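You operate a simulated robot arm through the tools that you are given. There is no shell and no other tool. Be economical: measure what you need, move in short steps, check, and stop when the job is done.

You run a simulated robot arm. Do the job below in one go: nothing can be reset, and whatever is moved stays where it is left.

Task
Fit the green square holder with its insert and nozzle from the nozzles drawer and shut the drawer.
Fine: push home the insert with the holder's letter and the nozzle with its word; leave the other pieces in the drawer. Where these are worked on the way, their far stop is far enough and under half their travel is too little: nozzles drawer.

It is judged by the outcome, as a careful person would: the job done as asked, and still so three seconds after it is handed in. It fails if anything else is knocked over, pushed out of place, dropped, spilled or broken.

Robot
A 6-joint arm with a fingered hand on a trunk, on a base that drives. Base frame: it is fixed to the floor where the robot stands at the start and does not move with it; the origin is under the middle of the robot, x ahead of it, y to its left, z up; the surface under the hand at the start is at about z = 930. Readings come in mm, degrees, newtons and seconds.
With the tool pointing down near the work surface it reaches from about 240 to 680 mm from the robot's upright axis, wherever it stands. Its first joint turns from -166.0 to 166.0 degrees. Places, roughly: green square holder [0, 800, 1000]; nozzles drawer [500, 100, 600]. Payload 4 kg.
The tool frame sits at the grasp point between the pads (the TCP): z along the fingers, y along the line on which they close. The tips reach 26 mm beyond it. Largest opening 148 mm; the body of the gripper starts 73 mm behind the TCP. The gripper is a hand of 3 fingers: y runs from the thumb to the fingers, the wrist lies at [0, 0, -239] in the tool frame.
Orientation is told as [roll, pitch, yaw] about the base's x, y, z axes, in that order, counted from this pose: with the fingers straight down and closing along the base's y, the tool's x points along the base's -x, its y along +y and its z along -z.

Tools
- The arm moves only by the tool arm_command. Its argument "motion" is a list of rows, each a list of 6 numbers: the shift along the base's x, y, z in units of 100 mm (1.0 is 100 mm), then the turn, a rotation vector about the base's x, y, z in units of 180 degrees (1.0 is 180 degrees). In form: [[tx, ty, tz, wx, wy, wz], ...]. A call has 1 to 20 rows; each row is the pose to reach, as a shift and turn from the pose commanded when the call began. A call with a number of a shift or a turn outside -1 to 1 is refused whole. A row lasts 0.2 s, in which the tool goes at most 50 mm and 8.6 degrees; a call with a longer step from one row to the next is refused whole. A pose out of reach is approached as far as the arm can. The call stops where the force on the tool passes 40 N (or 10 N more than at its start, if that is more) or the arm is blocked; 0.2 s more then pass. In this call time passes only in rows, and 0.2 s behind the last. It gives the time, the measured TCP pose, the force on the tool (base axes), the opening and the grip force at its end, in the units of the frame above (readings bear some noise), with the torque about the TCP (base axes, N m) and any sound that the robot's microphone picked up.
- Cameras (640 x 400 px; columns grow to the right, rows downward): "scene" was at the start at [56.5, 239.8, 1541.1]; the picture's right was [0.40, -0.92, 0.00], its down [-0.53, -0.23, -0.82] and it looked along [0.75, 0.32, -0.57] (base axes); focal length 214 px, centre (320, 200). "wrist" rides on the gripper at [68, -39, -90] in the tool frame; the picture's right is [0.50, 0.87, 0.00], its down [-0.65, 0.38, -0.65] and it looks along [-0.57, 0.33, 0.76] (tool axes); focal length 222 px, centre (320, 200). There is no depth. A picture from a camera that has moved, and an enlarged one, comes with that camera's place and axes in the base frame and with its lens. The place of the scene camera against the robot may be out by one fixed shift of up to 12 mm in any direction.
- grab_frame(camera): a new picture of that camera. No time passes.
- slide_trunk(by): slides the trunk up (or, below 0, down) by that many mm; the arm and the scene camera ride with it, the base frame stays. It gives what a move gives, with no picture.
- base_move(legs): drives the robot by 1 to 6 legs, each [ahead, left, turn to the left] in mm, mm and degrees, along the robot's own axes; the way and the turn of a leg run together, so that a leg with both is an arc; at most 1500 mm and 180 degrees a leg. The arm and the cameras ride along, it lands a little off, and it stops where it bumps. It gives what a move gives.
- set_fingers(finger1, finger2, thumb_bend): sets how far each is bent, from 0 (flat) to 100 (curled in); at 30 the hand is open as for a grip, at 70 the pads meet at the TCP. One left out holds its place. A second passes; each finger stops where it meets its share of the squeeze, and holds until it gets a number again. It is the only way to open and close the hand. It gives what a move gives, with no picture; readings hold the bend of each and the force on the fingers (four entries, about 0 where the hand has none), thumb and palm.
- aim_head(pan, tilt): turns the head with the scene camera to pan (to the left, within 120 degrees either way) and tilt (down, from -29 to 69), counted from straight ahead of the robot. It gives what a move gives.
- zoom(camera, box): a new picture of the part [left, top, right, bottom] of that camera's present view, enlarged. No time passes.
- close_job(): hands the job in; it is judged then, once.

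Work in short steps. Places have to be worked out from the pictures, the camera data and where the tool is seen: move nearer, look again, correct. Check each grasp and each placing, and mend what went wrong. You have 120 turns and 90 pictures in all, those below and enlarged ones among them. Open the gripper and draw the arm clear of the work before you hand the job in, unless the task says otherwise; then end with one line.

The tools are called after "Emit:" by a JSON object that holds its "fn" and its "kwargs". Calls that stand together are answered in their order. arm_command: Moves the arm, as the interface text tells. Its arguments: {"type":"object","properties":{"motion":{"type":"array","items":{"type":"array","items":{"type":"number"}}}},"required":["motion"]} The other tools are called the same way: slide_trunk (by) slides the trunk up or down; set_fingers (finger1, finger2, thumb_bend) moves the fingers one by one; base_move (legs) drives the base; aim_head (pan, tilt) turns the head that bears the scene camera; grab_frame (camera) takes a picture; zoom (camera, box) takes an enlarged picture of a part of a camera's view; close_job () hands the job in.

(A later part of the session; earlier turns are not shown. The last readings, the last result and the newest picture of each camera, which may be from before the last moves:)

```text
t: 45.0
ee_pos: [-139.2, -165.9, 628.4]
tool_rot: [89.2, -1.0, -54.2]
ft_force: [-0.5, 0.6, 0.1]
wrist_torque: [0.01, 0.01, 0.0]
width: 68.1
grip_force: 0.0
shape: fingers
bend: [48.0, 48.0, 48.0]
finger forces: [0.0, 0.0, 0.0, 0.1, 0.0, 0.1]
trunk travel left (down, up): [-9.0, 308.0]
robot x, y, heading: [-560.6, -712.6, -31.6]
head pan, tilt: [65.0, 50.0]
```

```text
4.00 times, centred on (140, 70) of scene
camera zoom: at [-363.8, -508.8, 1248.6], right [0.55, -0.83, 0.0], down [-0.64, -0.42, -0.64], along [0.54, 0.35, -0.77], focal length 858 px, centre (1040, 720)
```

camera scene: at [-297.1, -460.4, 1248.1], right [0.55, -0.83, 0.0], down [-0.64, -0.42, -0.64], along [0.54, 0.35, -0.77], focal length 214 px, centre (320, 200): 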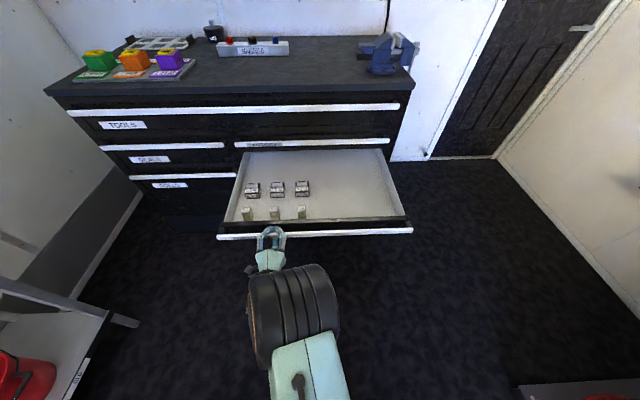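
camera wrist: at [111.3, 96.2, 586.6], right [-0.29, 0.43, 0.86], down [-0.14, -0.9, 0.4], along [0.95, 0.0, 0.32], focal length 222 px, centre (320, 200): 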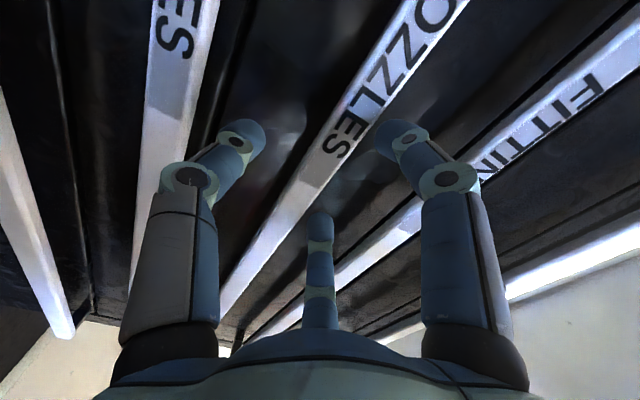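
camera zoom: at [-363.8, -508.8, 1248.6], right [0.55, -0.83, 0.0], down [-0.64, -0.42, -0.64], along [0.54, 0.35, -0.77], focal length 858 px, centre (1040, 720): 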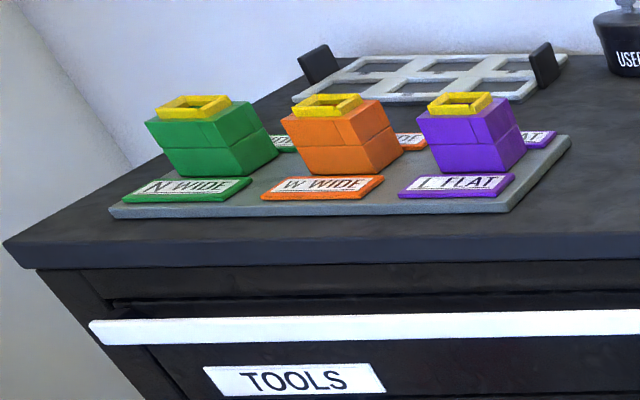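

I need insert N (front right) and nozzle WIDE (back right). Before planning the drive to the holder, I'll look at the space on the left (rack).

Emit:
{"fn": "aim_head", "kwargs": {"pan": 115, "tilt": 45}}

Emit:
{"fn": "grab_frame", "kwargs": {"camera": "scene"}}

```text
t: 46.2
ee_pos: [-138.2, -165.7, 626.6]
tool_rot: [89.2, -1.0, -54.1]
ft_force: [-0.1, 0.0, -0.1]
wrist_torque: [-0.03, 0.04, -0.01]
width: 68.0
grip_force: 0.1
shape: fingers
bend: [48.0, 48.0, 48.0]
finger forces: [0.0, 0.1, 0.0, 0.0, 0.0, 0.1]
trunk travel left (down, up): [-9.0, 308.0]
robot x, y, heading: [-559.2, -714.8, -31.5]
head pan, tilt: [115.0, 45.0]
```

```text
53 pictures are left
camera scene: at [-418.6, -470.5, 1255.5], right [0.99, -0.11, 0.0], down [-0.08, -0.7, -0.71], along [0.08, 0.7, -0.71], focal length 214 px, centre (320, 200)
```

scene: 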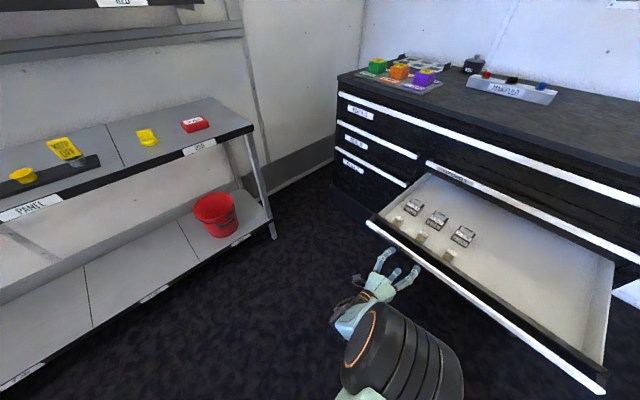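

The rack front is at tangential ≈ -740, so there's room for the base left of the open drawer. Now I'll raise the trunk and swing the hand back to pointing down.

Emit:
{"fn": "slide_trunk", "kwargs": {"by": 180}}

Emit:
{"fn": "arm_command", "kwargs": {"motion": [[-0.08, -0.06, 0, -0.0261, 0.0359, 0], [-0.16, -0.12, 0, -0.0522, 0.0718, 0], [-0.24, -0.18, 0, -0.0783, 0.1077, 0], [-0.32, -0.24, 0, -0.1044, 0.1436, 0], [-0.4, -0.3, 0, -0.1305, 0.1795, 0], [-0.48, -0.36, 0, -0.1566, 0.2154, 0], [-0.56, -0.42, 0, -0.1827, 0.2513, 0], [-0.64, -0.48, 0, -0.2088, 0.2872, 0], [-0.72, -0.54, 0, -0.2349, 0.3231, 0], [-0.8, -0.6, 0, -0.261, 0.359, 0], [-0.8, -0.6, 0, -0.2871, 0.3949, 0]]}}

```text
t: 48.2
ee_pos: [-138.9, -165.7, 806.2]
tool_rot: [89.0, -1.2, -54.7]
ft_force: [0.3, 0.4, -0.4]
wrist_torque: [0.03, 0.0, -0.02]
width: 68.5
grip_force: 0.0
shape: fingers
bend: [48.0, 48.0, 48.0]
finger forces: [0.0, 0.1, 0.1, 0.0, 0.0, 0.1]
trunk travel left (down, up): [-189.0, 128.0]
robot x, y, heading: [-562.5, -712.2, -31.2]
head pan, tilt: [115.0, 45.0]
```

```text
t: 50.6
ee_pos: [-218.9, -223.1, 806.6]
tool_rot: [1.1, -0.7, -52.9]
ft_force: [-1.0, 0.8, -0.4]
wrist_torque: [0.01, -0.02, 0.01]
width: 68.6
grip_force: 0.0
shape: fingers
bend: [48.0, 48.0, 48.0]
finger forces: [0.0, 0.1, 0.0, 0.0, 0.1, 0.0]
trunk travel left (down, up): [-189.0, 128.0]
robot x, y, heading: [-562.7, -712.6, -31.6]
head pan, tilt: [115.0, 45.0]
```

The hand points down. I'll drive the base so the hand hovers over the insert N and look with the wrist camera.

Emit:
{"fn": "base_move", "kwargs": {"legs": [[205, 220, 0]]}}

Emit:
{"fn": "grab_frame", "kwargs": {"camera": "wrist"}}

Emit:
{"fn": "grab_frame", "kwargs": {"camera": "scene"}}

```text
t: 53.1
ee_pos: [69.9, -146.6, 806.4]
tool_rot: [1.2, -0.8, -53.1]
ft_force: [0.0, -0.7, -0.2]
wrist_torque: [0.0, 0.01, -0.01]
width: 68.6
grip_force: 0.1
shape: fingers
bend: [48.0, 48.0, 48.0]
finger forces: [0.0, 0.1, 0.1, 0.1, 0.1, 0.0]
trunk travel left (down, up): [-189.0, 128.0]
robot x, y, heading: [-273.5, -632.3, -31.4]
head pan, tilt: [115.0, 45.0]
```

```text
52 pictures are left
camera wrist: at [-3.8, -115.4, 897.0], right [0.39, 0.92, 0.01], down [0.68, -0.3, 0.67], along [0.62, -0.26, -0.74], focal length 222 px, centre (320, 200)
```

wrist: 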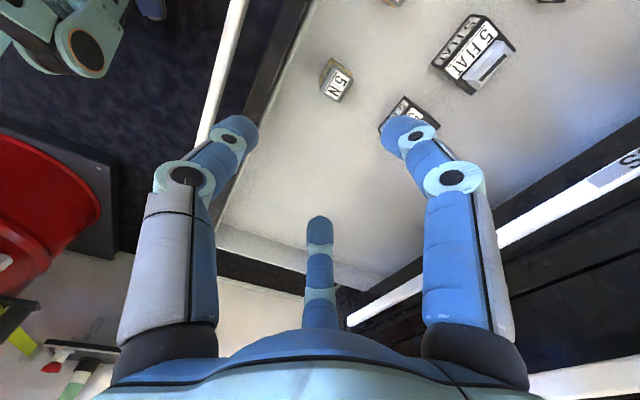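

```text
51 pictures are left
camera scene: at [-169.4, -366.6, 1438.6], right [0.99, -0.11, 0.0], down [-0.08, -0.7, -0.71], along [0.08, 0.7, -0.71], focal length 214 px, centre (320, 200)
```

scene: 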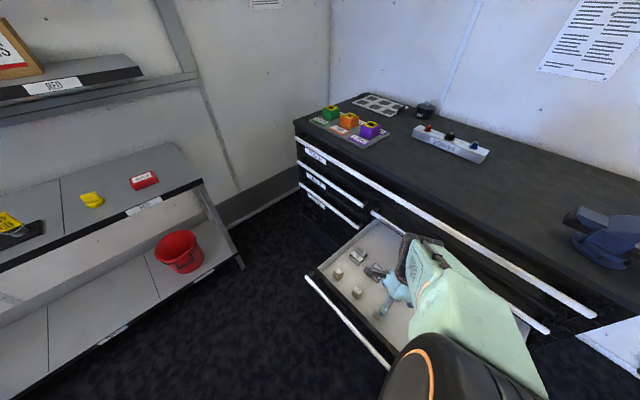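

Insert N seen at about (78,-124), top z≈595. I'll shift the hand over it and lower 100 mm with the trunk, then look again.

Emit:
{"fn": "arm_command", "kwargs": {"motion": [[0.08, 0.22, 0, 0, 0, 0]]}}

Emit:
{"fn": "slide_trunk", "kwargs": {"by": -110}}

Emit:
{"fn": "grab_frame", "kwargs": {"camera": "wrist"}}

```text
t: 53.5
ee_pos: [78.4, -122.7, 807.6]
tool_rot: [1.2, -0.8, -53.1]
ft_force: [-0.3, -0.1, 0.6]
wrist_torque: [-0.01, -0.02, 0.01]
width: 68.2
grip_force: 0.1
shape: fingers
bend: [48.0, 48.0, 48.0]
finger forces: [0.0, 0.1, 0.1, 0.0, 0.1, 0.0]
trunk travel left (down, up): [-189.0, 128.0]
robot x, y, heading: [-277.1, -633.5, -31.6]
head pan, tilt: [115.0, 45.0]
```

```text
t: 54.9
ee_pos: [78.7, -123.8, 697.8]
tool_rot: [1.2, -0.8, -53.1]
ft_force: [-0.2, -1.7, -0.4]
wrist_torque: [-0.05, 0.01, -0.02]
width: 68.4
grip_force: 0.1
shape: fingers
bend: [48.0, 48.0, 48.0]
finger forces: [0.1, 0.0, 0.0, 0.0, 0.1, 0.0]
trunk travel left (down, up): [-79.0, 238.0]
robot x, y, heading: [-272.6, -634.9, -31.6]
head pan, tilt: [115.0, 45.0]
```

```text
50 pictures are left
camera wrist: at [3.8, -93.4, 787.4], right [0.39, 0.92, 0.01], down [0.68, -0.3, 0.67], along [0.62, -0.26, -0.74], focal length 222 px, centre (320, 200)
```

wrist: 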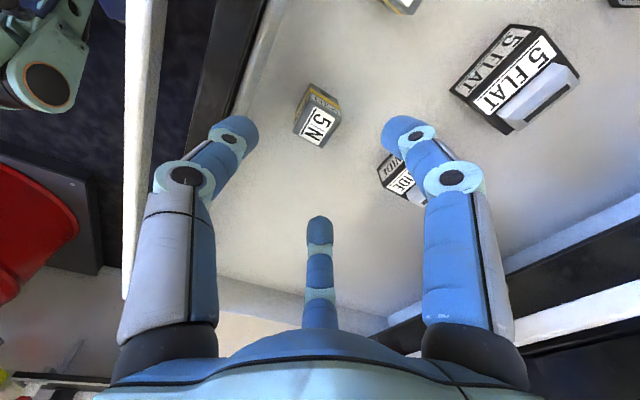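

Triangulating two wrist views puts the insert's top at (76,-124,607). The hand is a three-finger tripod, so I'll narrow it to clear the drawer's front wall, then lower to ~z 600 in steps.

Emit:
{"fn": "set_fingers", "kwargs": {"finger1": 56, "finger2": 56, "thumb_bend": 57}}

Emit:
{"fn": "arm_command", "kwargs": {"motion": [[-0.02, 0, -0.2, 0, 0, 0], [-0.02, 0, -0.4, 0, 0, 0]]}}

Emit:
{"fn": "grab_frame", "kwargs": {"camera": "wrist"}}

```text
t: 55.9
ee_pos: [78.0, -123.9, 697.0]
tool_rot: [1.2, -0.8, -53.1]
ft_force: [0.0, -0.5, 0.1]
wrist_torque: [0.0, -0.03, 0.04]
width: 43.1
grip_force: 0.1
shape: fingers
bend: [56.0, 56.0, 56.0]
finger forces: [0.1, 0.1, 0.0, 0.0, 0.0, 0.1]
trunk travel left (down, up): [-79.0, 238.0]
robot x, y, heading: [-270.4, -633.1, -31.5]
head pan, tilt: [115.0, 45.0]
```

```text
t: 56.5
ee_pos: [75.9, -124.4, 657.5]
tool_rot: [1.1, -0.8, -53.2]
ft_force: [-0.2, -0.1, 0.2]
wrist_torque: [0.0, -0.02, 0.04]
width: 42.8
grip_force: 0.1
shape: fingers
bend: [56.0, 56.0, 56.0]
finger forces: [0.0, 0.0, 0.1, 0.0, 0.0, 0.0]
trunk travel left (down, up): [-79.0, 238.0]
robot x, y, heading: [-274.1, -632.2, -31.6]
head pan, tilt: [115.0, 45.0]
```

```text
49 pictures are left
camera wrist: at [2.4, -93.5, 746.9], right [0.39, 0.92, 0.01], down [0.68, -0.3, 0.67], along [0.62, -0.26, -0.74], focal length 222 px, centre (320, 200)
```

wrist: 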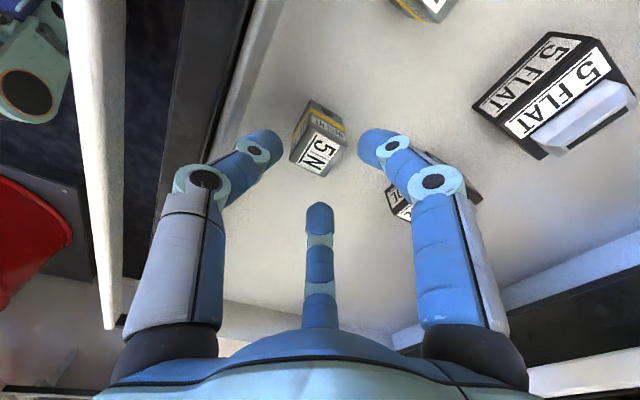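

Insert centred under the hand at (76,-126). I'll lower to z≈600 and look again before closing.

Emit:
{"fn": "arm_command", "kwargs": {"motion": [[0, -0.01, -0.2, 0, 0, 0], [0, -0.01, -0.4, 0, 0, 0], [0, -0.01, -0.56, 0, 0, 0]]}}

Emit:
{"fn": "zoom", "kwargs": {"camera": "wrist", "box": [200, 100, 440, 250]}}

```text
t: 57.3
ee_pos: [76.5, -125.3, 601.7]
tool_rot: [1.2, -0.7, -53.0]
ft_force: [2.1, 2.1, 3.0]
wrist_torque: [-0.14, 0.22, -0.04]
width: 42.3
grip_force: 2.1
shape: fingers
bend: [56.0, 56.0, 56.0]
finger forces: [0.1, 0.1, 0.0, 0.0, 4.0, 0.0]
trunk travel left (down, up): [-79.0, 238.0]
robot x, y, heading: [-274.3, -634.0, -31.8]
head pan, tilt: [115.0, 45.0]
```

```text
2.67 times, centred on (320, 175) of wrist
camera zoom: at [2.6, -94.6, 691.5], right [0.39, 0.92, 0.01], down [0.68, -0.3, 0.67], along [0.62, -0.25, -0.74], focal length 592 px, centre (320, 267)
```

zoom: 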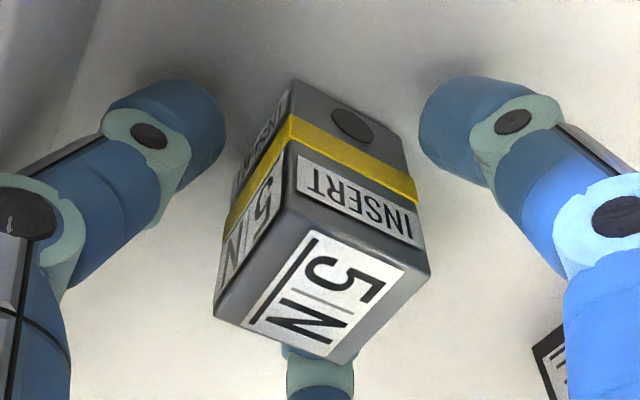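

The insert sits centred between the three fingers (thumb lightly touches the drawer's front wall). I'll close.

Emit:
{"fn": "set_fingers", "kwargs": {"finger1": 74, "finger2": 74, "thumb_bend": 74}}

Emit:
{"fn": "zoom", "kwargs": {"camera": "wrist", "box": [200, 100, 440, 250]}}

```text
t: 58.3
ee_pos: [76.1, -125.7, 601.7]
tool_rot: [1.2, -0.8, -53.1]
ft_force: [0.0, -0.2, -0.4]
wrist_torque: [-0.01, 0.02, 0.01]
width: 23.9
grip_force: 15.6
shape: fingers
bend: [60.0, 62.0, 66.0]
finger forces: [10.2, 9.1, 0.1, 0.0, 12.7, 0.1]
trunk travel left (down, up): [-79.0, 238.0]
robot x, y, heading: [-272.6, -630.5, -31.6]
head pan, tilt: [115.0, 45.0]
```

```text
2.67 times, centred on (320, 175) of wrist
camera zoom: at [2.3, -95.0, 691.2], right [0.39, 0.92, 0.01], down [0.68, -0.3, 0.67], along [0.62, -0.26, -0.74], focal length 592 px, centre (320, 267)
```

zoom: 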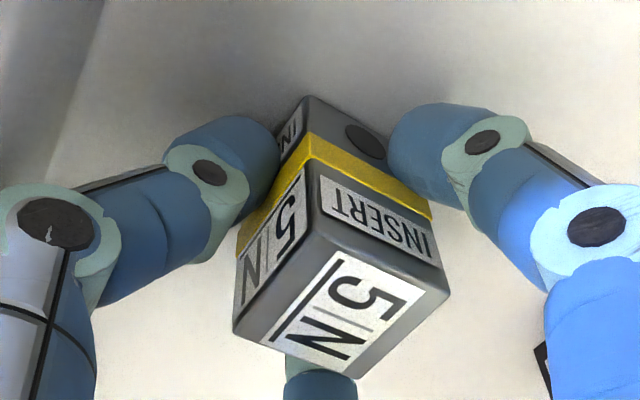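

Gripped (15 N). Lift with the trunk and check.

Emit:
{"fn": "slide_trunk", "kwargs": {"by": 120}}

Emit:
{"fn": "grab_frame", "kwargs": {"camera": "wrist"}}

```text
t: 59.8
ee_pos: [75.7, -125.3, 720.3]
tool_rot: [1.2, -0.9, -53.1]
ft_force: [0.1, 0.5, -1.3]
wrist_torque: [-0.01, 0.02, 0.0]
width: 23.8
grip_force: 16.1
shape: fingers
bend: [60.0, 62.0, 66.0]
finger forces: [10.1, 9.1, 0.0, 0.0, 12.6, 0.1]
trunk travel left (down, up): [-199.0, 118.0]
robot x, y, heading: [-269.6, -635.3, -31.6]
head pan, tilt: [115.0, 45.0]
```

```text
46 pictures are left
camera wrist: at [1.9, -94.3, 810.9], right [0.39, 0.92, 0.01], down [0.68, -0.3, 0.67], along [0.62, -0.26, -0.74], focal length 222 px, centre (320, 200)
```

wrist: 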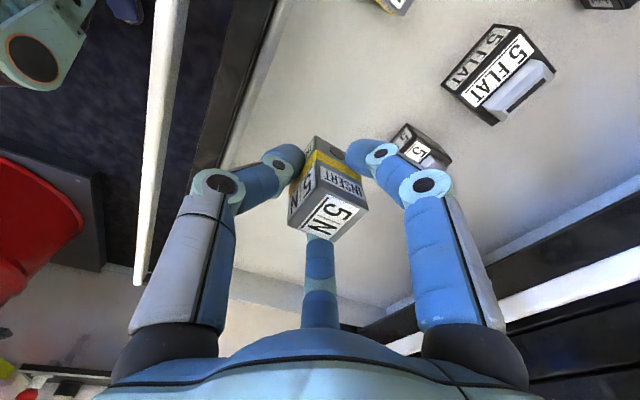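

The insert is held well. I'll raise the hand: trunk to its top and the arm up in steps before driving.

Emit:
{"fn": "slide_trunk", "kwargs": {"by": 117}}

Emit:
{"fn": "arm_command", "kwargs": {"motion": [[0, 0, 0.4, 0, 0, 0], [0, 0, 0.8, 0, 0, 0], [0, 0, 1.0, 0, 0, 0]]}}

Emit:
{"fn": "arm_command", "kwargs": {"motion": [[0, 0, 0.4, 0, 0, 0], [0, 0, 0.8, 0, 0, 0], [0, 0, 1.0, 0, 0, 0]]}}

Emit:
{"fn": "arm_command", "kwargs": {"motion": [[0, 0, 0.4, 0, 0, 0], [0, 0, 0.8, 0, 0, 0], [0, 0, 1.0, 0, 0, 0]]}}

```text
t: 61.3
ee_pos: [75.6, -122.8, 838.1]
tool_rot: [1.1, -0.8, -53.1]
ft_force: [-0.3, 0.1, -0.9]
wrist_torque: [0.03, -0.03, 0.01]
width: 23.6
grip_force: 16.1
shape: fingers
bend: [60.0, 62.0, 66.0]
finger forces: [10.1, 9.1, 0.1, 0.1, 12.7, 0.0]
trunk travel left (down, up): [-316.0, 1.0]
robot x, y, heading: [-273.8, -633.8, -31.6]
head pan, tilt: [115.0, 45.0]
```

```text
t: 62.1
ee_pos: [76.3, -125.7, 938.3]
tool_rot: [1.2, -0.8, -53.1]
ft_force: [0.7, 1.2, -1.9]
wrist_torque: [-0.02, 0.02, -0.01]
width: 23.6
grip_force: 15.8
shape: fingers
bend: [60.0, 62.0, 66.0]
finger forces: [10.1, 9.1, 0.1, 0.0, 12.7, 0.0]
trunk travel left (down, up): [-316.0, 1.0]
robot x, y, heading: [-273.3, -633.2, -31.5]
head pan, tilt: [115.0, 45.0]
```

```text
t: 62.9
ee_pos: [76.0, -124.7, 1039.6]
tool_rot: [1.2, -0.8, -53.0]
ft_force: [0.5, 0.9, -1.1]
wrist_torque: [0.0, 0.01, 0.05]
width: 23.7
grip_force: 15.7
shape: fingers
bend: [60.0, 62.0, 66.0]
finger forces: [10.0, 9.0, 0.0, 0.0, 12.5, 0.1]
trunk travel left (down, up): [-316.0, 1.0]
robot x, y, heading: [-276.0, -631.4, -31.6]
head pan, tilt: [115.0, 45.0]
```

```text
t: 63.9
ee_pos: [99.7, -142.0, 1126.9]
tool_rot: [0.0, -1.2, -55.6]
ft_force: [-0.5, -0.4, -0.4]
wrist_torque: [0.01, 0.0, 0.02]
width: 23.6
grip_force: 15.5
shape: fingers
bend: [60.0, 62.0, 66.0]
finger forces: [10.0, 9.0, 0.1, 0.0, 12.6, 0.0]
trunk travel left (down, up): [-316.0, 1.0]
robot x, y, heading: [-273.8, -631.9, -31.5]
head pan, tilt: [115.0, 45.0]
stopped in row 3: the arm was blocked; the commanded pose is now the measured one
```

Arm stops at z 1127, high enough. I'll drive left along the bench and then toward the holder, stopping ~40 mm short.

Emit:
{"fn": "base_move", "kwargs": {"legs": [[-758, 312, 0], [164, 398, 0]]}}

Emit:
{"fn": "grab_frame", "kwargs": {"camera": "wrist"}}

Emit:
{"fn": "grab_frame", "kwargs": {"camera": "scene"}}

```text
t: 71.9
ee_pos: [-14.7, 768.6, 1126.5]
tool_rot: [0.1, -1.2, -56.3]
ft_force: [-0.1, -0.1, -0.6]
wrist_torque: [0.0, 0.01, 0.03]
width: 23.4
grip_force: 15.8
shape: fingers
bend: [60.0, 62.0, 66.0]
finger forces: [10.1, 9.1, 0.0, 0.0, 12.5, 0.0]
trunk travel left (down, up): [-316.0, 1.0]
robot x, y, heading: [-395.5, 280.5, -32.0]
head pan, tilt: [115.0, 45.0]
```

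```text
45 pictures are left
camera wrist: at [-85.5, 803.4, 1216.6], right [0.44, 0.9, -0.01], down [0.67, -0.32, 0.67], along [0.6, -0.3, -0.74], focal length 222 px, centre (320, 200)
```

wrist: 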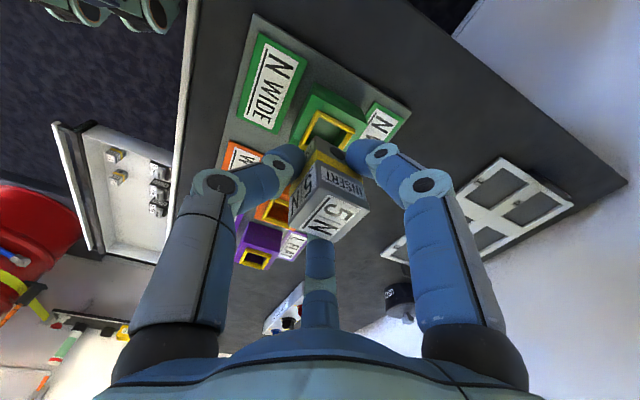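

```text
44 pictures are left
camera scene: at [-293.2, 550.4, 1568.4], right [0.99, -0.12, 0.0], down [-0.09, -0.7, -0.71], along [0.09, 0.7, -0.71], focal length 214 px, centre (320, 200)
```

scene: 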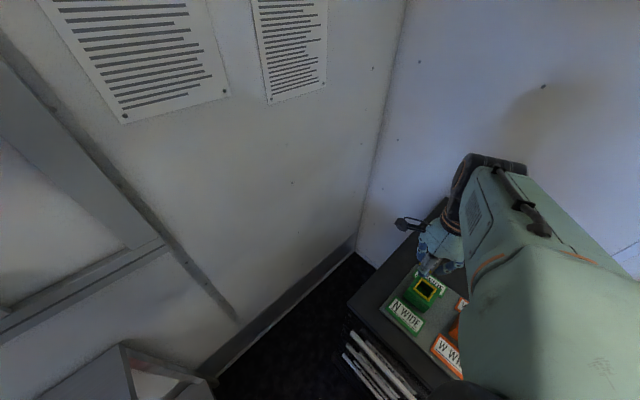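

The green holder is near. I'll zoom both cameras to locate the yellow-rimmed socket.

Emit:
{"fn": "zoom", "kwargs": {"camera": "wrist", "box": [240, 60, 420, 180]}}

Emit:
{"fn": "zoom", "kwargs": {"camera": "scene", "box": [360, 210, 480, 340]}}

```text
3.33 times, centred on (330, 120) of wrist
camera zoom: at [-85.5, 803.4, 1216.6], right [0.44, 0.9, -0.01], down [0.67, -0.32, 0.67], along [0.6, -0.3, -0.74], focal length 740 px, centre (287, 467)
```

zoom: 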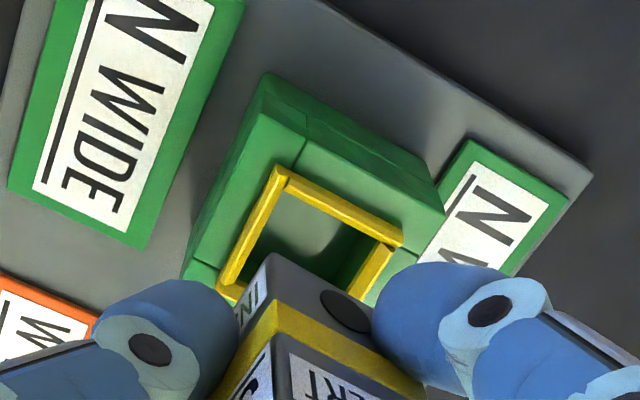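

```text
3.08 times, centred on (420, 275) of scene
camera zoom: at [-293.2, 550.4, 1568.4], right [0.99, -0.12, 0.0], down [-0.09, -0.7, -0.71], along [0.09, 0.7, -0.71], focal length 660 px, centre (12, -31)
```

zoom: 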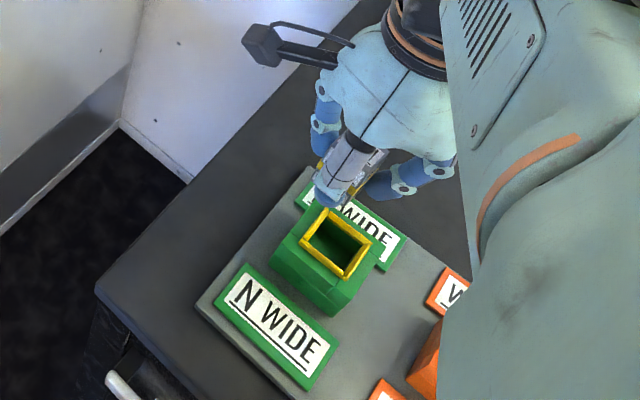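

Estimated socket centre about (15,760), rim z≈1000. I'll move over it and lower 40 mm to triangulate better.

Emit:
{"fn": "arm_command", "kwargs": {"motion": [[0.3, -0.08, 0, 0, 0, 0.01], [0.3, -0.08, -0.2, 0, 0, 0.01], [0.3, -0.08, -0.35, 0, 0, 0.01]]}}

Emit:
{"fn": "grab_frame", "kwargs": {"camera": "wrist"}}

Emit:
{"fn": "zoom", "kwargs": {"camera": "scene", "box": [360, 210, 480, 340]}}

```text
t: 72.7
ee_pos: [16.9, 759.6, 1092.5]
tool_rot: [0.1, -1.3, -54.5]
ft_force: [0.4, -1.0, -1.0]
wrist_torque: [0.01, -0.01, -0.05]
width: 23.6
grip_force: 15.8
shape: fingers
bend: [60.0, 62.0, 66.0]
finger forces: [10.1, 9.1, 0.1, 0.1, 12.5, 0.0]
trunk travel left (down, up): [-316.0, 1.0]
robot x, y, heading: [-392.8, 280.7, -32.3]
head pan, tilt: [115.0, 45.0]
```

```text
41 pictures are left
camera wrist: at [-55.6, 792.9, 1181.1], right [0.41, 0.91, -0.01], down [0.68, -0.3, 0.67], along [0.6, -0.28, -0.74], focal length 222 px, centre (320, 200)
```

wrist: 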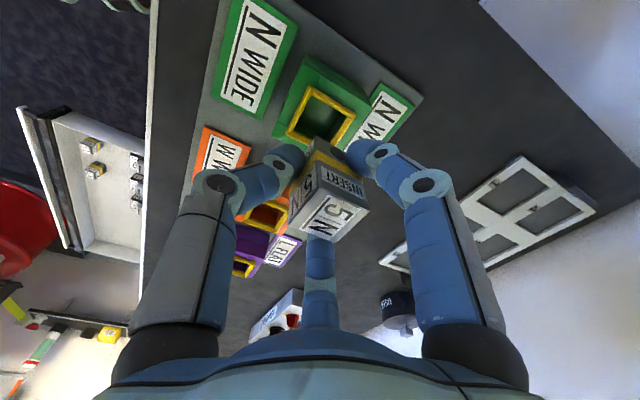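

```text
3.08 times, centred on (420, 275) of scene
camera zoom: at [-292.9, 550.4, 1568.4], right [0.99, -0.12, 0.0], down [-0.09, -0.7, -0.71], along [0.09, 0.7, -0.71], focal length 660 px, centre (12, -31)
```

zoom: 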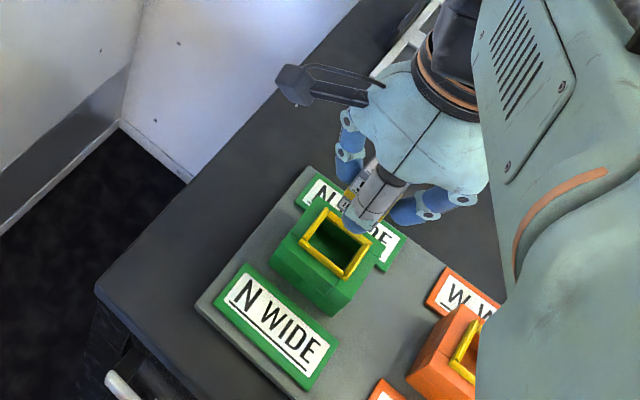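

I'll zoom the wrist view to compare the insert's bottom corners with the rim directly.

Emit:
{"fn": "zoom", "kwargs": {"camera": "wrist", "box": [240, 70, 420, 250]}}

```text
2.22 times, centred on (330, 160) of wrist
camera zoom: at [-55.6, 792.9, 1181.1], right [0.41, 0.91, -0.01], down [0.68, -0.3, 0.67], along [0.6, -0.28, -0.74], focal length 494 px, centre (298, 289)
```

zoom: 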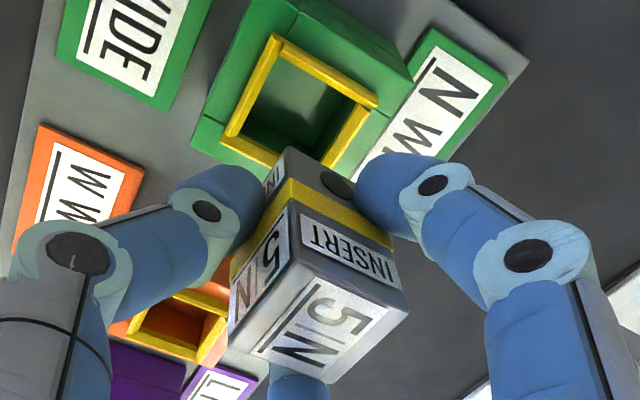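

Comparing corners, the insert needs to shift about (-13,+5) mm. I'll do that and descend 20 mm, then look again.

Emit:
{"fn": "arm_command", "kwargs": {"motion": [[-0.13, 0.05, 0, 0, 0, 0], [-0.13, 0.05, -0.18, 0, 0, 0]]}}

Emit:
{"fn": "zoom", "kwargs": {"camera": "wrist", "box": [240, 70, 420, 250]}}

Emit:
{"fn": "zoom", "kwargs": {"camera": "scene", "box": [380, 230, 460, 310]}}

```text
t: 73.3
ee_pos: [2.9, 763.9, 1073.9]
tool_rot: [0.1, -1.2, -54.5]
ft_force: [-0.1, 0.4, -0.6]
wrist_torque: [-0.02, 0.0, 0.0]
width: 23.7
grip_force: 16.1
shape: fingers
bend: [60.0, 62.0, 66.0]
finger forces: [10.1, 8.9, 0.0, 0.0, 12.4, 0.1]
trunk travel left (down, up): [-316.0, 1.0]
robot x, y, heading: [-393.9, 281.8, -32.2]
head pan, tilt: [115.0, 45.0]
```

```text
2.22 times, centred on (330, 160) of wrist
camera zoom: at [-69.4, 798.0, 1163.3], right [0.41, 0.91, -0.01], down [0.68, -0.3, 0.67], along [0.61, -0.28, -0.74], focal length 494 px, centre (298, 289)
```

zoom: 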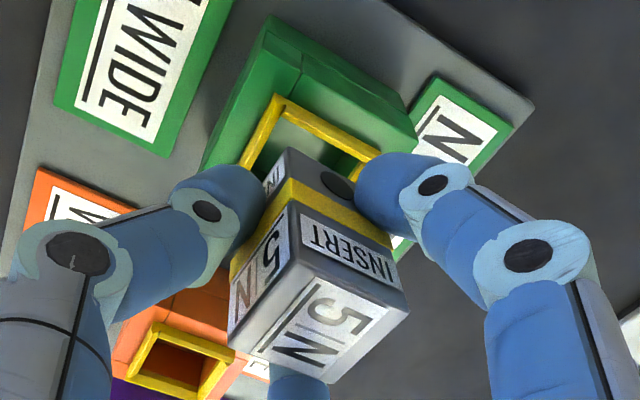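

```text
5.00 times, centred on (420, 270) of scene
camera zoom: at [-292.6, 550.6, 1568.4], right [0.99, -0.12, 0.0], down [-0.09, -0.7, -0.71], along [0.09, 0.7, -0.71], focal length 1072 px, centre (-180, -150)
```

zoom: 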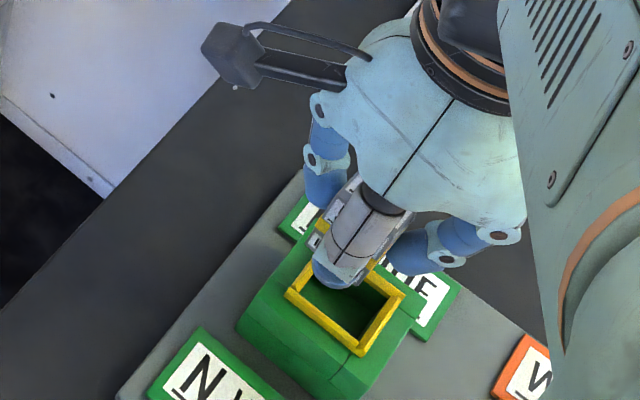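

Triangulated rim z≈1011 and the insert corner is ~1 mm inside the inner rim corner: aligned. I'll descend gently 25 mm and read the force.

Emit:
{"fn": "arm_command", "kwargs": {"motion": [[0, 0, -0.06, 0, 0, 0], [0, 0, -0.12, 0, 0, 0], [0, 0, -0.18, 0, 0, 0], [0, 0, -0.22, 0, 0, 0], [0, 0, -0.26, 0, 0, 0]]}}

Emit:
{"fn": "zoom", "kwargs": {"camera": "wrist", "box": [240, 70, 420, 250]}}

```text
t: 74.5
ee_pos: [2.6, 765.2, 1046.5]
tool_rot: [0.1, -1.2, -54.5]
ft_force: [0.2, 0.5, -1.8]
wrist_torque: [0.0, -0.04, 0.01]
width: 23.4
grip_force: 16.0
shape: fingers
bend: [60.0, 62.0, 66.0]
finger forces: [10.0, 9.0, 0.1, 0.1, 12.5, 0.0]
trunk travel left (down, up): [-316.0, 1.0]
robot x, y, heading: [-390.1, 276.8, -32.1]
head pan, tilt: [115.0, 45.0]
```

```text
2.22 times, centred on (330, 160) of wrist
camera zoom: at [-69.5, 798.2, 1137.4], right [0.41, 0.91, -0.01], down [0.68, -0.3, 0.67], along [0.61, -0.28, -0.74], focal length 494 px, centre (298, 289)
```

zoom: 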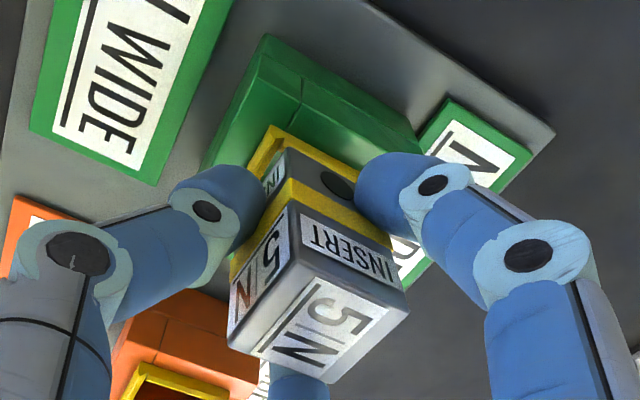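

No contact force yet; the insert bottom is right at the rim. Continue down in small rows.

Emit:
{"fn": "arm_command", "kwargs": {"motion": [[0, 0, -0.04, 0, 0, 0], [0, 0, -0.08, 0, 0, 0], [0, 0, -0.12, 0, 0, 0]]}}

Emit:
{"fn": "zoom", "kwargs": {"camera": "wrist", "box": [240, 70, 420, 250]}}

```text
t: 75.3
ee_pos: [1.9, 763.3, 1036.4]
tool_rot: [0.2, -1.1, -54.5]
ft_force: [-0.6, -0.1, 3.9]
wrist_torque: [0.08, 0.01, 0.02]
width: 23.5
grip_force: 16.2
shape: fingers
bend: [60.0, 62.0, 66.0]
finger forces: [10.5, 9.5, 0.0, 0.0, 12.8, 0.1]
trunk travel left (down, up): [-316.0, 1.0]
robot x, y, heading: [-392.6, 278.5, -32.4]
head pan, tilt: [115.0, 45.0]
```

```text
2.22 times, centred on (330, 160) of wrist
camera zoom: at [-70.0, 797.5, 1126.2], right [0.41, 0.91, -0.01], down [0.68, -0.3, 0.67], along [0.61, -0.28, -0.74], focal length 494 px, centre (298, 289)
```

zoom: 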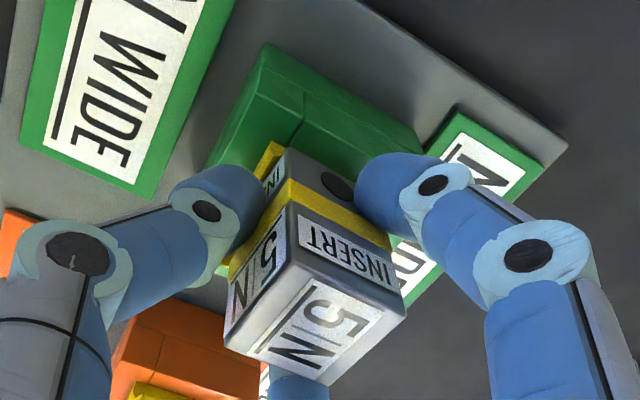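

Light contact at insert bottom ≈992 and the rim's near edge is hidden behind the insert: it sits on the rim, ~7 mm too far along the bench's left. I'll lift, shift (+6,-4), and look.

Emit:
{"fn": "arm_command", "kwargs": {"motion": [[0, 0, 0.1, 0, 0, 0], [0.06, -0.042, 0.1, 0, 0, 0], [0.06, -0.042, 0.04, 0, 0, 0]]}}

Emit:
{"fn": "zoom", "kwargs": {"camera": "wrist", "box": [240, 70, 420, 250]}}

```text
t: 76.1
ee_pos: [8.4, 760.2, 1040.1]
tool_rot: [0.0, -1.2, -54.4]
ft_force: [-0.8, -0.6, -1.2]
wrist_torque: [0.01, -0.04, 0.01]
width: 23.5
grip_force: 15.8
shape: fingers
bend: [60.0, 62.0, 66.0]
finger forces: [10.2, 9.2, 0.1, 0.0, 12.5, 0.1]
trunk travel left (down, up): [-316.0, 1.0]
robot x, y, heading: [-389.6, 277.1, -32.2]
head pan, tilt: [115.0, 45.0]
```

```text
2.22 times, centred on (330, 160) of wrist
camera zoom: at [-63.7, 794.0, 1129.6], right [0.41, 0.91, -0.01], down [0.68, -0.3, 0.67], along [0.61, -0.28, -0.74], focal length 494 px, centre (298, 289)
```

zoom: 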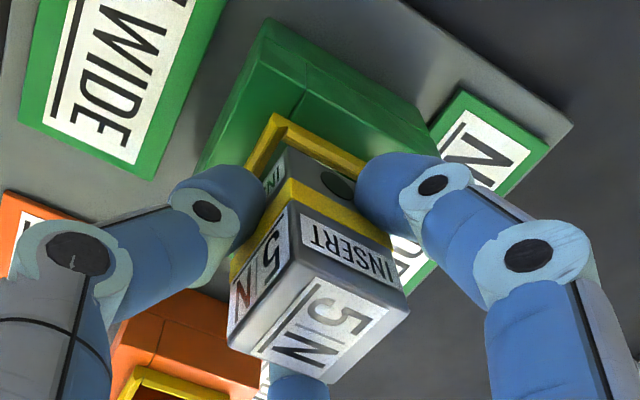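

Now the rim edge is visible around the insert's corner, ~1–2 mm clearance. Descend again.

Emit:
{"fn": "arm_command", "kwargs": {"motion": [[0, 0, -0.04, 0, 0, 0], [0, 0, -0.08, 0, 0, 0], [0, 0, -0.12, 0, 0, 0], [0, 0, -0.16, 0, 0, 0]]}}

Emit:
{"fn": "zoom", "kwargs": {"camera": "wrist", "box": [240, 70, 420, 250]}}

```text
t: 77.1
ee_pos: [8.9, 758.5, 1029.3]
tool_rot: [0.6, -1.0, -54.6]
ft_force: [4.0, -2.7, 32.3]
wrist_torque: [0.46, -0.08, 0.07]
width: 20.3
grip_force: 28.6
shape: fingers
bend: [60.0, 61.0, 68.0]
finger forces: [29.0, 15.3, 0.1, 0.1, 13.5, 0.0]
trunk travel left (down, up): [-316.0, 1.0]
robot x, y, heading: [-393.7, 280.7, -32.3]
head pan, tilt: [115.0, 45.0]
```

```text
2.22 times, centred on (330, 160) of wrist
camera zoom: at [-63.8, 792.0, 1118.1], right [0.42, 0.91, 0.0], down [0.68, -0.31, 0.67], along [0.61, -0.28, -0.74], focal length 494 px, centre (298, 289)
```

zoom: 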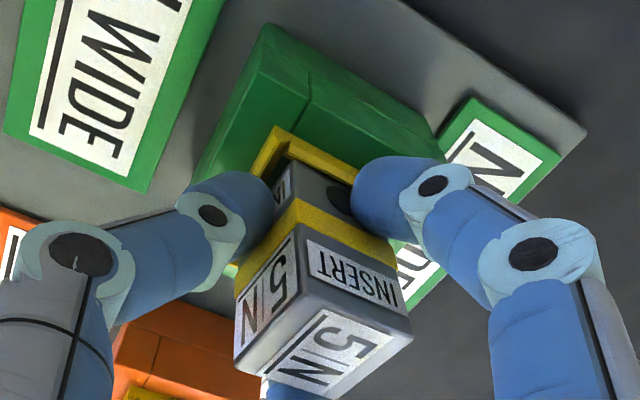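

I now realise the insert is only ~27–30 mm tall, so the fingertips reach as low as its bottom and struck the rim. I'll lift, set it on the free bench strip left of the board, and regrip higher.

Emit:
{"fn": "arm_command", "kwargs": {"motion": [[0, 0, 0.3, 0, 0, 0], [0, 0, 0.6, 0, 0, 0], [-0.2, 0.23, 0.6, 0, 0, 0], [-0.4, 0.46, 0.6, 0, 0, 0], [-0.57, 0.66, 0.6, 0, 0, 0]]}}

Emit:
{"fn": "grab_frame", "kwargs": {"camera": "wrist"}}

Emit:
{"fn": "grab_frame", "kwargs": {"camera": "scene"}}

```text
t: 78.3
ee_pos: [-48.7, 826.5, 1083.7]
tool_rot: [0.1, -1.2, -54.5]
ft_force: [-1.1, 0.6, -1.3]
wrist_torque: [0.01, -0.01, 0.0]
width: 19.8
grip_force: 14.4
shape: fingers
bend: [60.0, 61.0, 68.0]
finger forces: [9.0, 8.2, 0.1, 0.1, 11.3, 0.0]
trunk travel left (down, up): [-316.0, 1.0]
robot x, y, heading: [-391.5, 278.4, -32.3]
head pan, tilt: [115.0, 45.0]
```

```text
32 pictures are left
camera wrist: at [-121.1, 860.6, 1174.0], right [0.41, 0.91, -0.01], down [0.68, -0.3, 0.67], along [0.61, -0.28, -0.74], focal length 222 px, centre (320, 200)
```

wrist: 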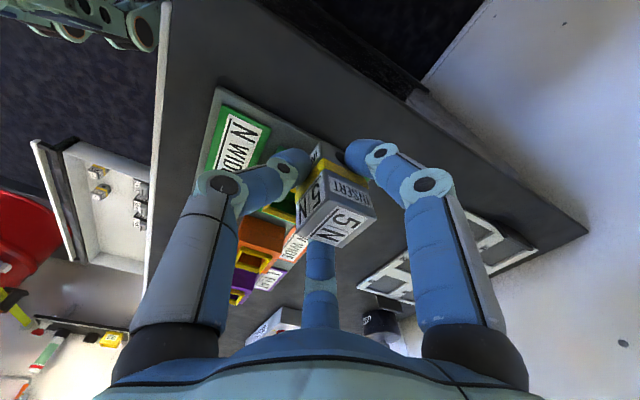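

```text
31 pictures are left
camera scene: at [-293.5, 551.2, 1568.3], right [0.99, -0.12, 0.0], down [-0.09, -0.7, -0.71], along [0.09, 0.7, -0.71], focal length 214 px, centre (320, 200)
```

scene: 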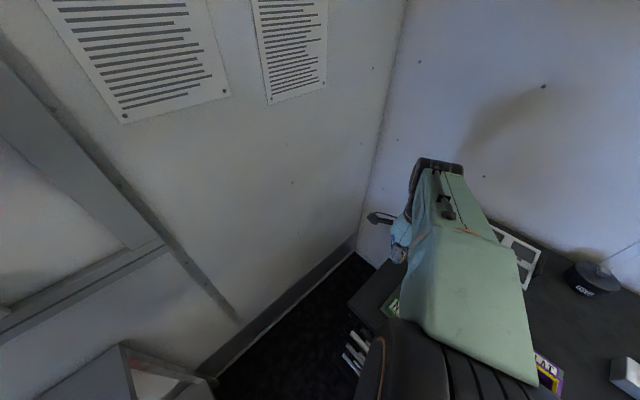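

The spot below the hand is clear bench. Lower to just above the surface, then until contact.

Emit:
{"fn": "arm_command", "kwargs": {"motion": [[0, 0, -0.4, 0, 0, 0], [0, 0, -0.8, 0, 0, 0], [0, 0, -1.0, 0, 0, 0]]}}

Emit:
{"fn": "arm_command", "kwargs": {"motion": [[0, 0, -0.06, 0, 0, 0], [0, 0, -0.12, 0, 0, 0], [0, 0, -0.18, 0, 0, 0], [0, 0, -0.22, 0, 0, 0]]}}

```text
t: 79.1
ee_pos: [-48.9, 826.6, 983.6]
tool_rot: [0.1, -1.2, -54.4]
ft_force: [0.5, 0.5, -1.1]
wrist_torque: [0.01, 0.02, -0.01]
width: 19.8
grip_force: 14.1
shape: fingers
bend: [60.0, 61.0, 68.0]
finger forces: [8.9, 8.1, 0.1, 0.0, 11.0, 0.0]
trunk travel left (down, up): [-316.0, 1.0]
robot x, y, heading: [-391.0, 281.9, -32.3]
head pan, tilt: [115.0, 45.0]
```

```text
t: 80.1
ee_pos: [-49.1, 827.1, 964.8]
tool_rot: [0.5, -1.1, -54.5]
ft_force: [-3.0, -1.0, 16.6]
wrist_torque: [0.07, -0.04, -0.02]
width: 19.3
grip_force: 17.5
shape: fingers
bend: [60.0, 61.0, 68.0]
finger forces: [11.2, 10.1, 0.0, 0.1, 14.2, 0.0]
trunk travel left (down, up): [-316.0, 1.0]
robot x, y, heading: [-392.7, 279.1, -32.4]
head pan, tilt: [115.0, 45.0]
```

Contact: the insert's bottom is ~35 mm below the TCP. Ease up slightly and open a little.

Emit:
{"fn": "arm_command", "kwargs": {"motion": [[0, 0, 0.03, 0, 0, 0]]}}

Emit:
{"fn": "set_fingers", "kwargs": {"finger1": 55, "finger2": 55, "thumb_bend": 57}}

Emit:
{"fn": "zoom", "kwargs": {"camera": "wrist", "box": [220, 90, 420, 250]}}

```text
t: 80.5
ee_pos: [-48.6, 826.0, 965.0]
tool_rot: [0.2, -1.2, -54.5]
ft_force: [-2.2, 0.3, 6.8]
wrist_torque: [0.05, -0.05, 0.03]
width: 19.4
grip_force: 16.3
shape: fingers
bend: [60.0, 61.0, 68.0]
finger forces: [11.1, 9.5, 0.0, 0.1, 12.4, 0.0]
trunk travel left (down, up): [-316.0, 1.0]
robot x, y, heading: [-391.9, 279.7, -32.2]
head pan, tilt: [115.0, 45.0]
```

```text
t: 81.5
ee_pos: [-49.0, 826.5, 965.1]
tool_rot: [0.0, -1.2, -54.5]
ft_force: [-1.8, 2.0, -0.6]
wrist_torque: [0.05, 0.03, 0.0]
width: 43.6
grip_force: 1.0
shape: fingers
bend: [55.0, 58.0, 56.0]
finger forces: [0.0, 2.0, 0.0, 0.0, 0.0, 0.0]
trunk travel left (down, up): [-316.0, 1.0]
robot x, y, heading: [-393.5, 279.8, -32.5]
head pan, tilt: [115.0, 45.0]
```

```text
2.50 times, centred on (320, 170) of wrist
camera zoom: at [-120.9, 860.2, 1055.0], right [0.41, 0.91, -0.01], down [0.68, -0.3, 0.67], along [0.61, -0.28, -0.74], focal length 555 px, centre (320, 275)
```

zoom: 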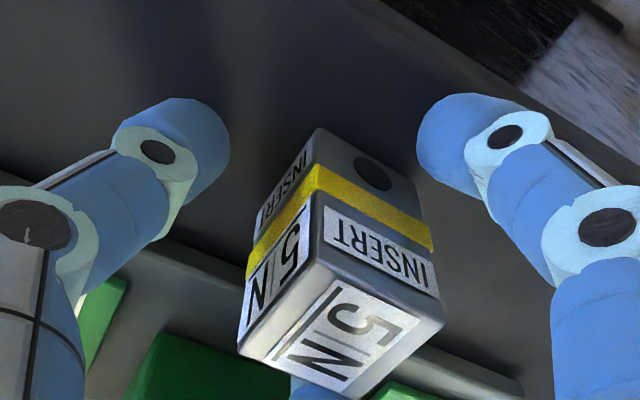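

The insert stands upright on the bench, 29×29×50 mm. I'll open a bit more, rise, and measure the socket precisely with the empty hand right above it.

Emit:
{"fn": "set_fingers", "kwargs": {"finger1": 50, "finger2": 50, "thumb_bend": 52}}

Emit:
{"fn": "arm_command", "kwargs": {"motion": [[0, 0, 0.4, 0, 0, 0], [0, 0, 0.75, 0, 0, 0], [0.2, -0.22, 0.75, 0, 0, 0], [0.4, -0.44, 0.75, 0, 0, 0], [0.6, -0.66, 0.75, 0, 0, 0]]}}

Emit:
{"fn": "grab_frame", "kwargs": {"camera": "wrist"}}

```text
t: 82.5
ee_pos: [-49.4, 826.6, 965.5]
tool_rot: [0.1, -1.2, -54.6]
ft_force: [-4.5, 2.9, -1.1]
wrist_torque: [0.1, 0.18, 0.05]
width: 58.4
grip_force: 2.6
shape: fingers
bend: [50.0, 57.0, 52.0]
finger forces: [0.0, 6.4, 0.0, 0.1, 0.1, 0.0]
trunk travel left (down, up): [-316.0, 1.0]
robot x, y, heading: [-391.2, 276.5, -32.4]
head pan, tilt: [115.0, 45.0]
```

```text
t: 83.7
ee_pos: [13.2, 759.7, 1040.4]
tool_rot: [0.1, -1.1, -54.4]
ft_force: [-0.1, -0.4, 0.6]
wrist_torque: [0.01, 0.02, -0.02]
width: 58.5
grip_force: 0.1
shape: fingers
bend: [50.0, 50.0, 52.0]
finger forces: [0.1, 0.1, 0.0, 0.0, 0.0, 0.1]
trunk travel left (down, up): [-316.0, 1.0]
robot x, y, heading: [-390.6, 279.4, -32.4]
head pan, tilt: [115.0, 45.0]
```

```text
29 pictures are left
camera wrist: at [-59.6, 792.7, 1130.3], right [0.41, 0.91, -0.01], down [0.68, -0.3, 0.67], along [0.61, -0.28, -0.74], focal length 222 px, centre (320, 200)
```

wrist: 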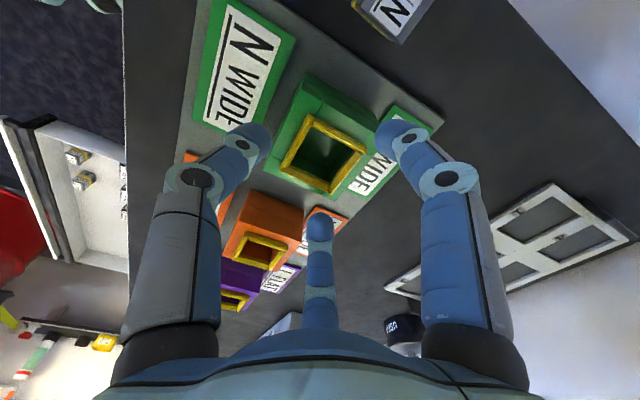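

Insert remains standing. Now a precise zoom on the rim.

Emit:
{"fn": "zoom", "kwargs": {"camera": "wrist", "box": [260, 90, 380, 210]}}

```text
3.33 times, centred on (320, 150) of wrist
camera zoom: at [-59.6, 792.7, 1130.3], right [0.41, 0.91, -0.01], down [0.68, -0.3, 0.67], along [0.61, -0.28, -0.74], focal length 740 px, centre (320, 367)
```

zoom: 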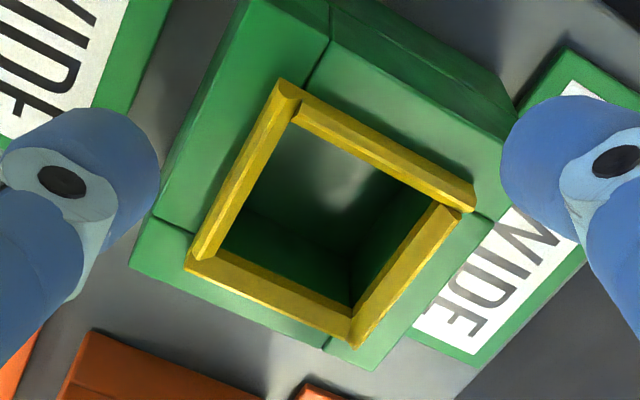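

The contact heights fix the rim at z≈993; socket centre ≈ (17.2,758), aligned with the current yaw, while the insert stands at ≈(-45,829) rotated about -5°. I'll go back over the insert with that yaw and view it.

Emit:
{"fn": "arm_command", "kwargs": {"motion": [[-0.2, 0.23, 0, 0, 0, -0.01], [-0.4, 0.46, 0, 0, 0, -0.02], [-0.58, 0.69, 0, 0, 0, -0.0294], [-0.58, 0.69, -0.2, 0, 0, -0.0294], [-0.58, 0.69, -0.35, 0, 0, -0.0294]]}}

Emit:
{"fn": "zoom", "kwargs": {"camera": "wrist", "box": [220, 90, 420, 250]}}

```text
t: 84.9
ee_pos: [-47.4, 829.9, 1003.9]
tool_rot: [0.1, -1.2, -59.8]
ft_force: [-0.3, 0.4, 0.1]
wrist_torque: [0.0, -0.01, 0.01]
width: 58.4
grip_force: 0.0
shape: fingers
bend: [50.0, 50.0, 52.0]
finger forces: [0.0, 0.0, 0.0, 0.1, 0.1, 0.0]
trunk travel left (down, up): [-316.0, 1.0]
robot x, y, heading: [-389.6, 277.5, -32.3]
head pan, tilt: [115.0, 45.0]
```

```text
2.50 times, centred on (320, 170) of wrist
camera zoom: at [-115.2, 869.8, 1093.9], right [0.5, 0.87, -0.01], down [0.65, -0.37, 0.67], along [0.58, -0.34, -0.74], focal length 555 px, centre (320, 275)
```

zoom: 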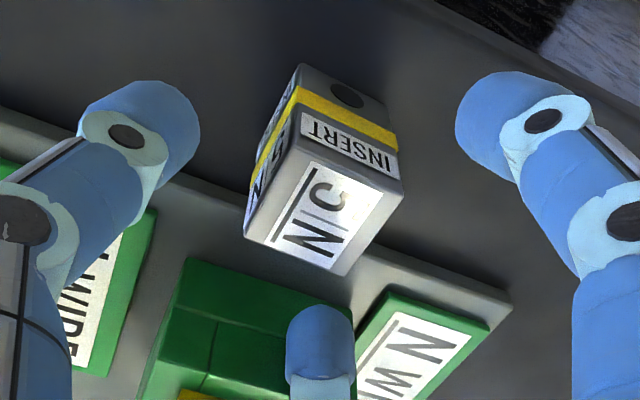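

The insert is aligned with the hand and within 2 mm of centre. I'll narrow the fingers, lower to TCP 980 and grip its upper half.

Emit:
{"fn": "set_fingers", "kwargs": {"finger1": 55, "finger2": 55, "thumb_bend": 55}}

Emit:
{"fn": "arm_command", "kwargs": {"motion": [[0, 0, -0.12, 0, 0, 0], [0, 0, -0.23, 0, 0, 0]]}}

Emit:
{"fn": "set_fingers", "kwargs": {"finger1": 74, "finger2": 74, "thumb_bend": 74}}

Emit:
{"fn": "arm_command", "kwargs": {"motion": [[0, 0, 0.3, 0, 0, 0], [0, 0, 0.6, 0, 0, 0], [0.1, -0.12, 0.8, 0, 0, 0.01], [0.3, -0.34, 0.8, 0, 0, 0.02], [0.5, -0.56, 0.8, 0, 0, 0.0294]]}}

Emit:
{"fn": "zoom", "kwargs": {"camera": "wrist", "box": [240, 70, 420, 250]}}

```text
t: 85.9
ee_pos: [-46.0, 829.4, 1005.0]
tool_rot: [0.1, -1.2, -59.8]
ft_force: [0.3, 0.3, 0.6]
wrist_torque: [0.0, 0.0, 0.04]
width: 46.1
grip_force: 0.0
shape: fingers
bend: [55.0, 55.0, 55.0]
finger forces: [0.0, 0.0, 0.0, 0.0, 0.0, 0.0]
trunk travel left (down, up): [-316.0, 1.0]
robot x, y, heading: [-394.6, 280.0, -32.2]
head pan, tilt: [115.0, 45.0]
```

```text
t: 86.5
ee_pos: [-46.7, 828.7, 981.4]
tool_rot: [0.0, -1.2, -59.8]
ft_force: [-0.3, 0.2, -0.4]
wrist_torque: [0.02, -0.01, 0.0]
width: 46.1
grip_force: 0.1
shape: fingers
bend: [55.0, 55.0, 55.0]
finger forces: [0.0, 0.0, 0.0, 0.0, 0.1, 0.0]
trunk travel left (down, up): [-316.0, 1.0]
robot x, y, heading: [-390.2, 280.3, -32.1]
head pan, tilt: [115.0, 45.0]
```

```text
t: 87.5
ee_pos: [-46.4, 828.6, 980.9]
tool_rot: [0.1, -1.3, -59.7]
ft_force: [0.0, 0.6, -0.2]
wrist_torque: [0.0, 0.02, 0.01]
width: 20.9
grip_force: 15.5
shape: fingers
bend: [61.0, 61.0, 67.0]
finger forces: [9.4, 9.6, 0.0, 0.0, 12.0, 0.1]
trunk travel left (down, up): [-316.0, 1.0]
robot x, y, heading: [-389.7, 280.8, -32.1]
head pan, tilt: [115.0, 45.0]
```

```text
t: 88.7
ee_pos: [4.0, 773.1, 1061.9]
tool_rot: [0.1, -1.1, -54.5]
ft_force: [0.1, 0.2, -0.8]
wrist_torque: [0.01, 0.03, 0.0]
width: 20.7
grip_force: 15.4
shape: fingers
bend: [61.0, 61.0, 67.0]
finger forces: [9.3, 9.6, 0.0, 0.0, 12.0, 0.0]
trunk travel left (down, up): [-316.0, 1.0]
robot x, y, heading: [-393.7, 279.2, -32.4]
head pan, tilt: [115.0, 45.0]
```

```text
2.22 times, centred on (330, 160) of wrist
camera zoom: at [-67.5, 805.9, 1151.7], right [0.41, 0.91, -0.01], down [0.68, -0.3, 0.67], along [0.61, -0.28, -0.74], focal length 494 px, centre (298, 289)
```

zoom: 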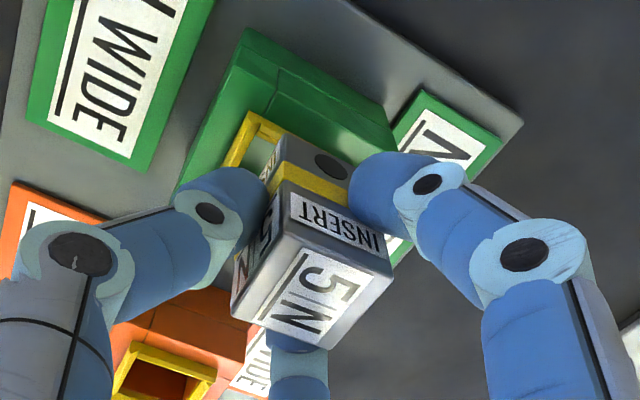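

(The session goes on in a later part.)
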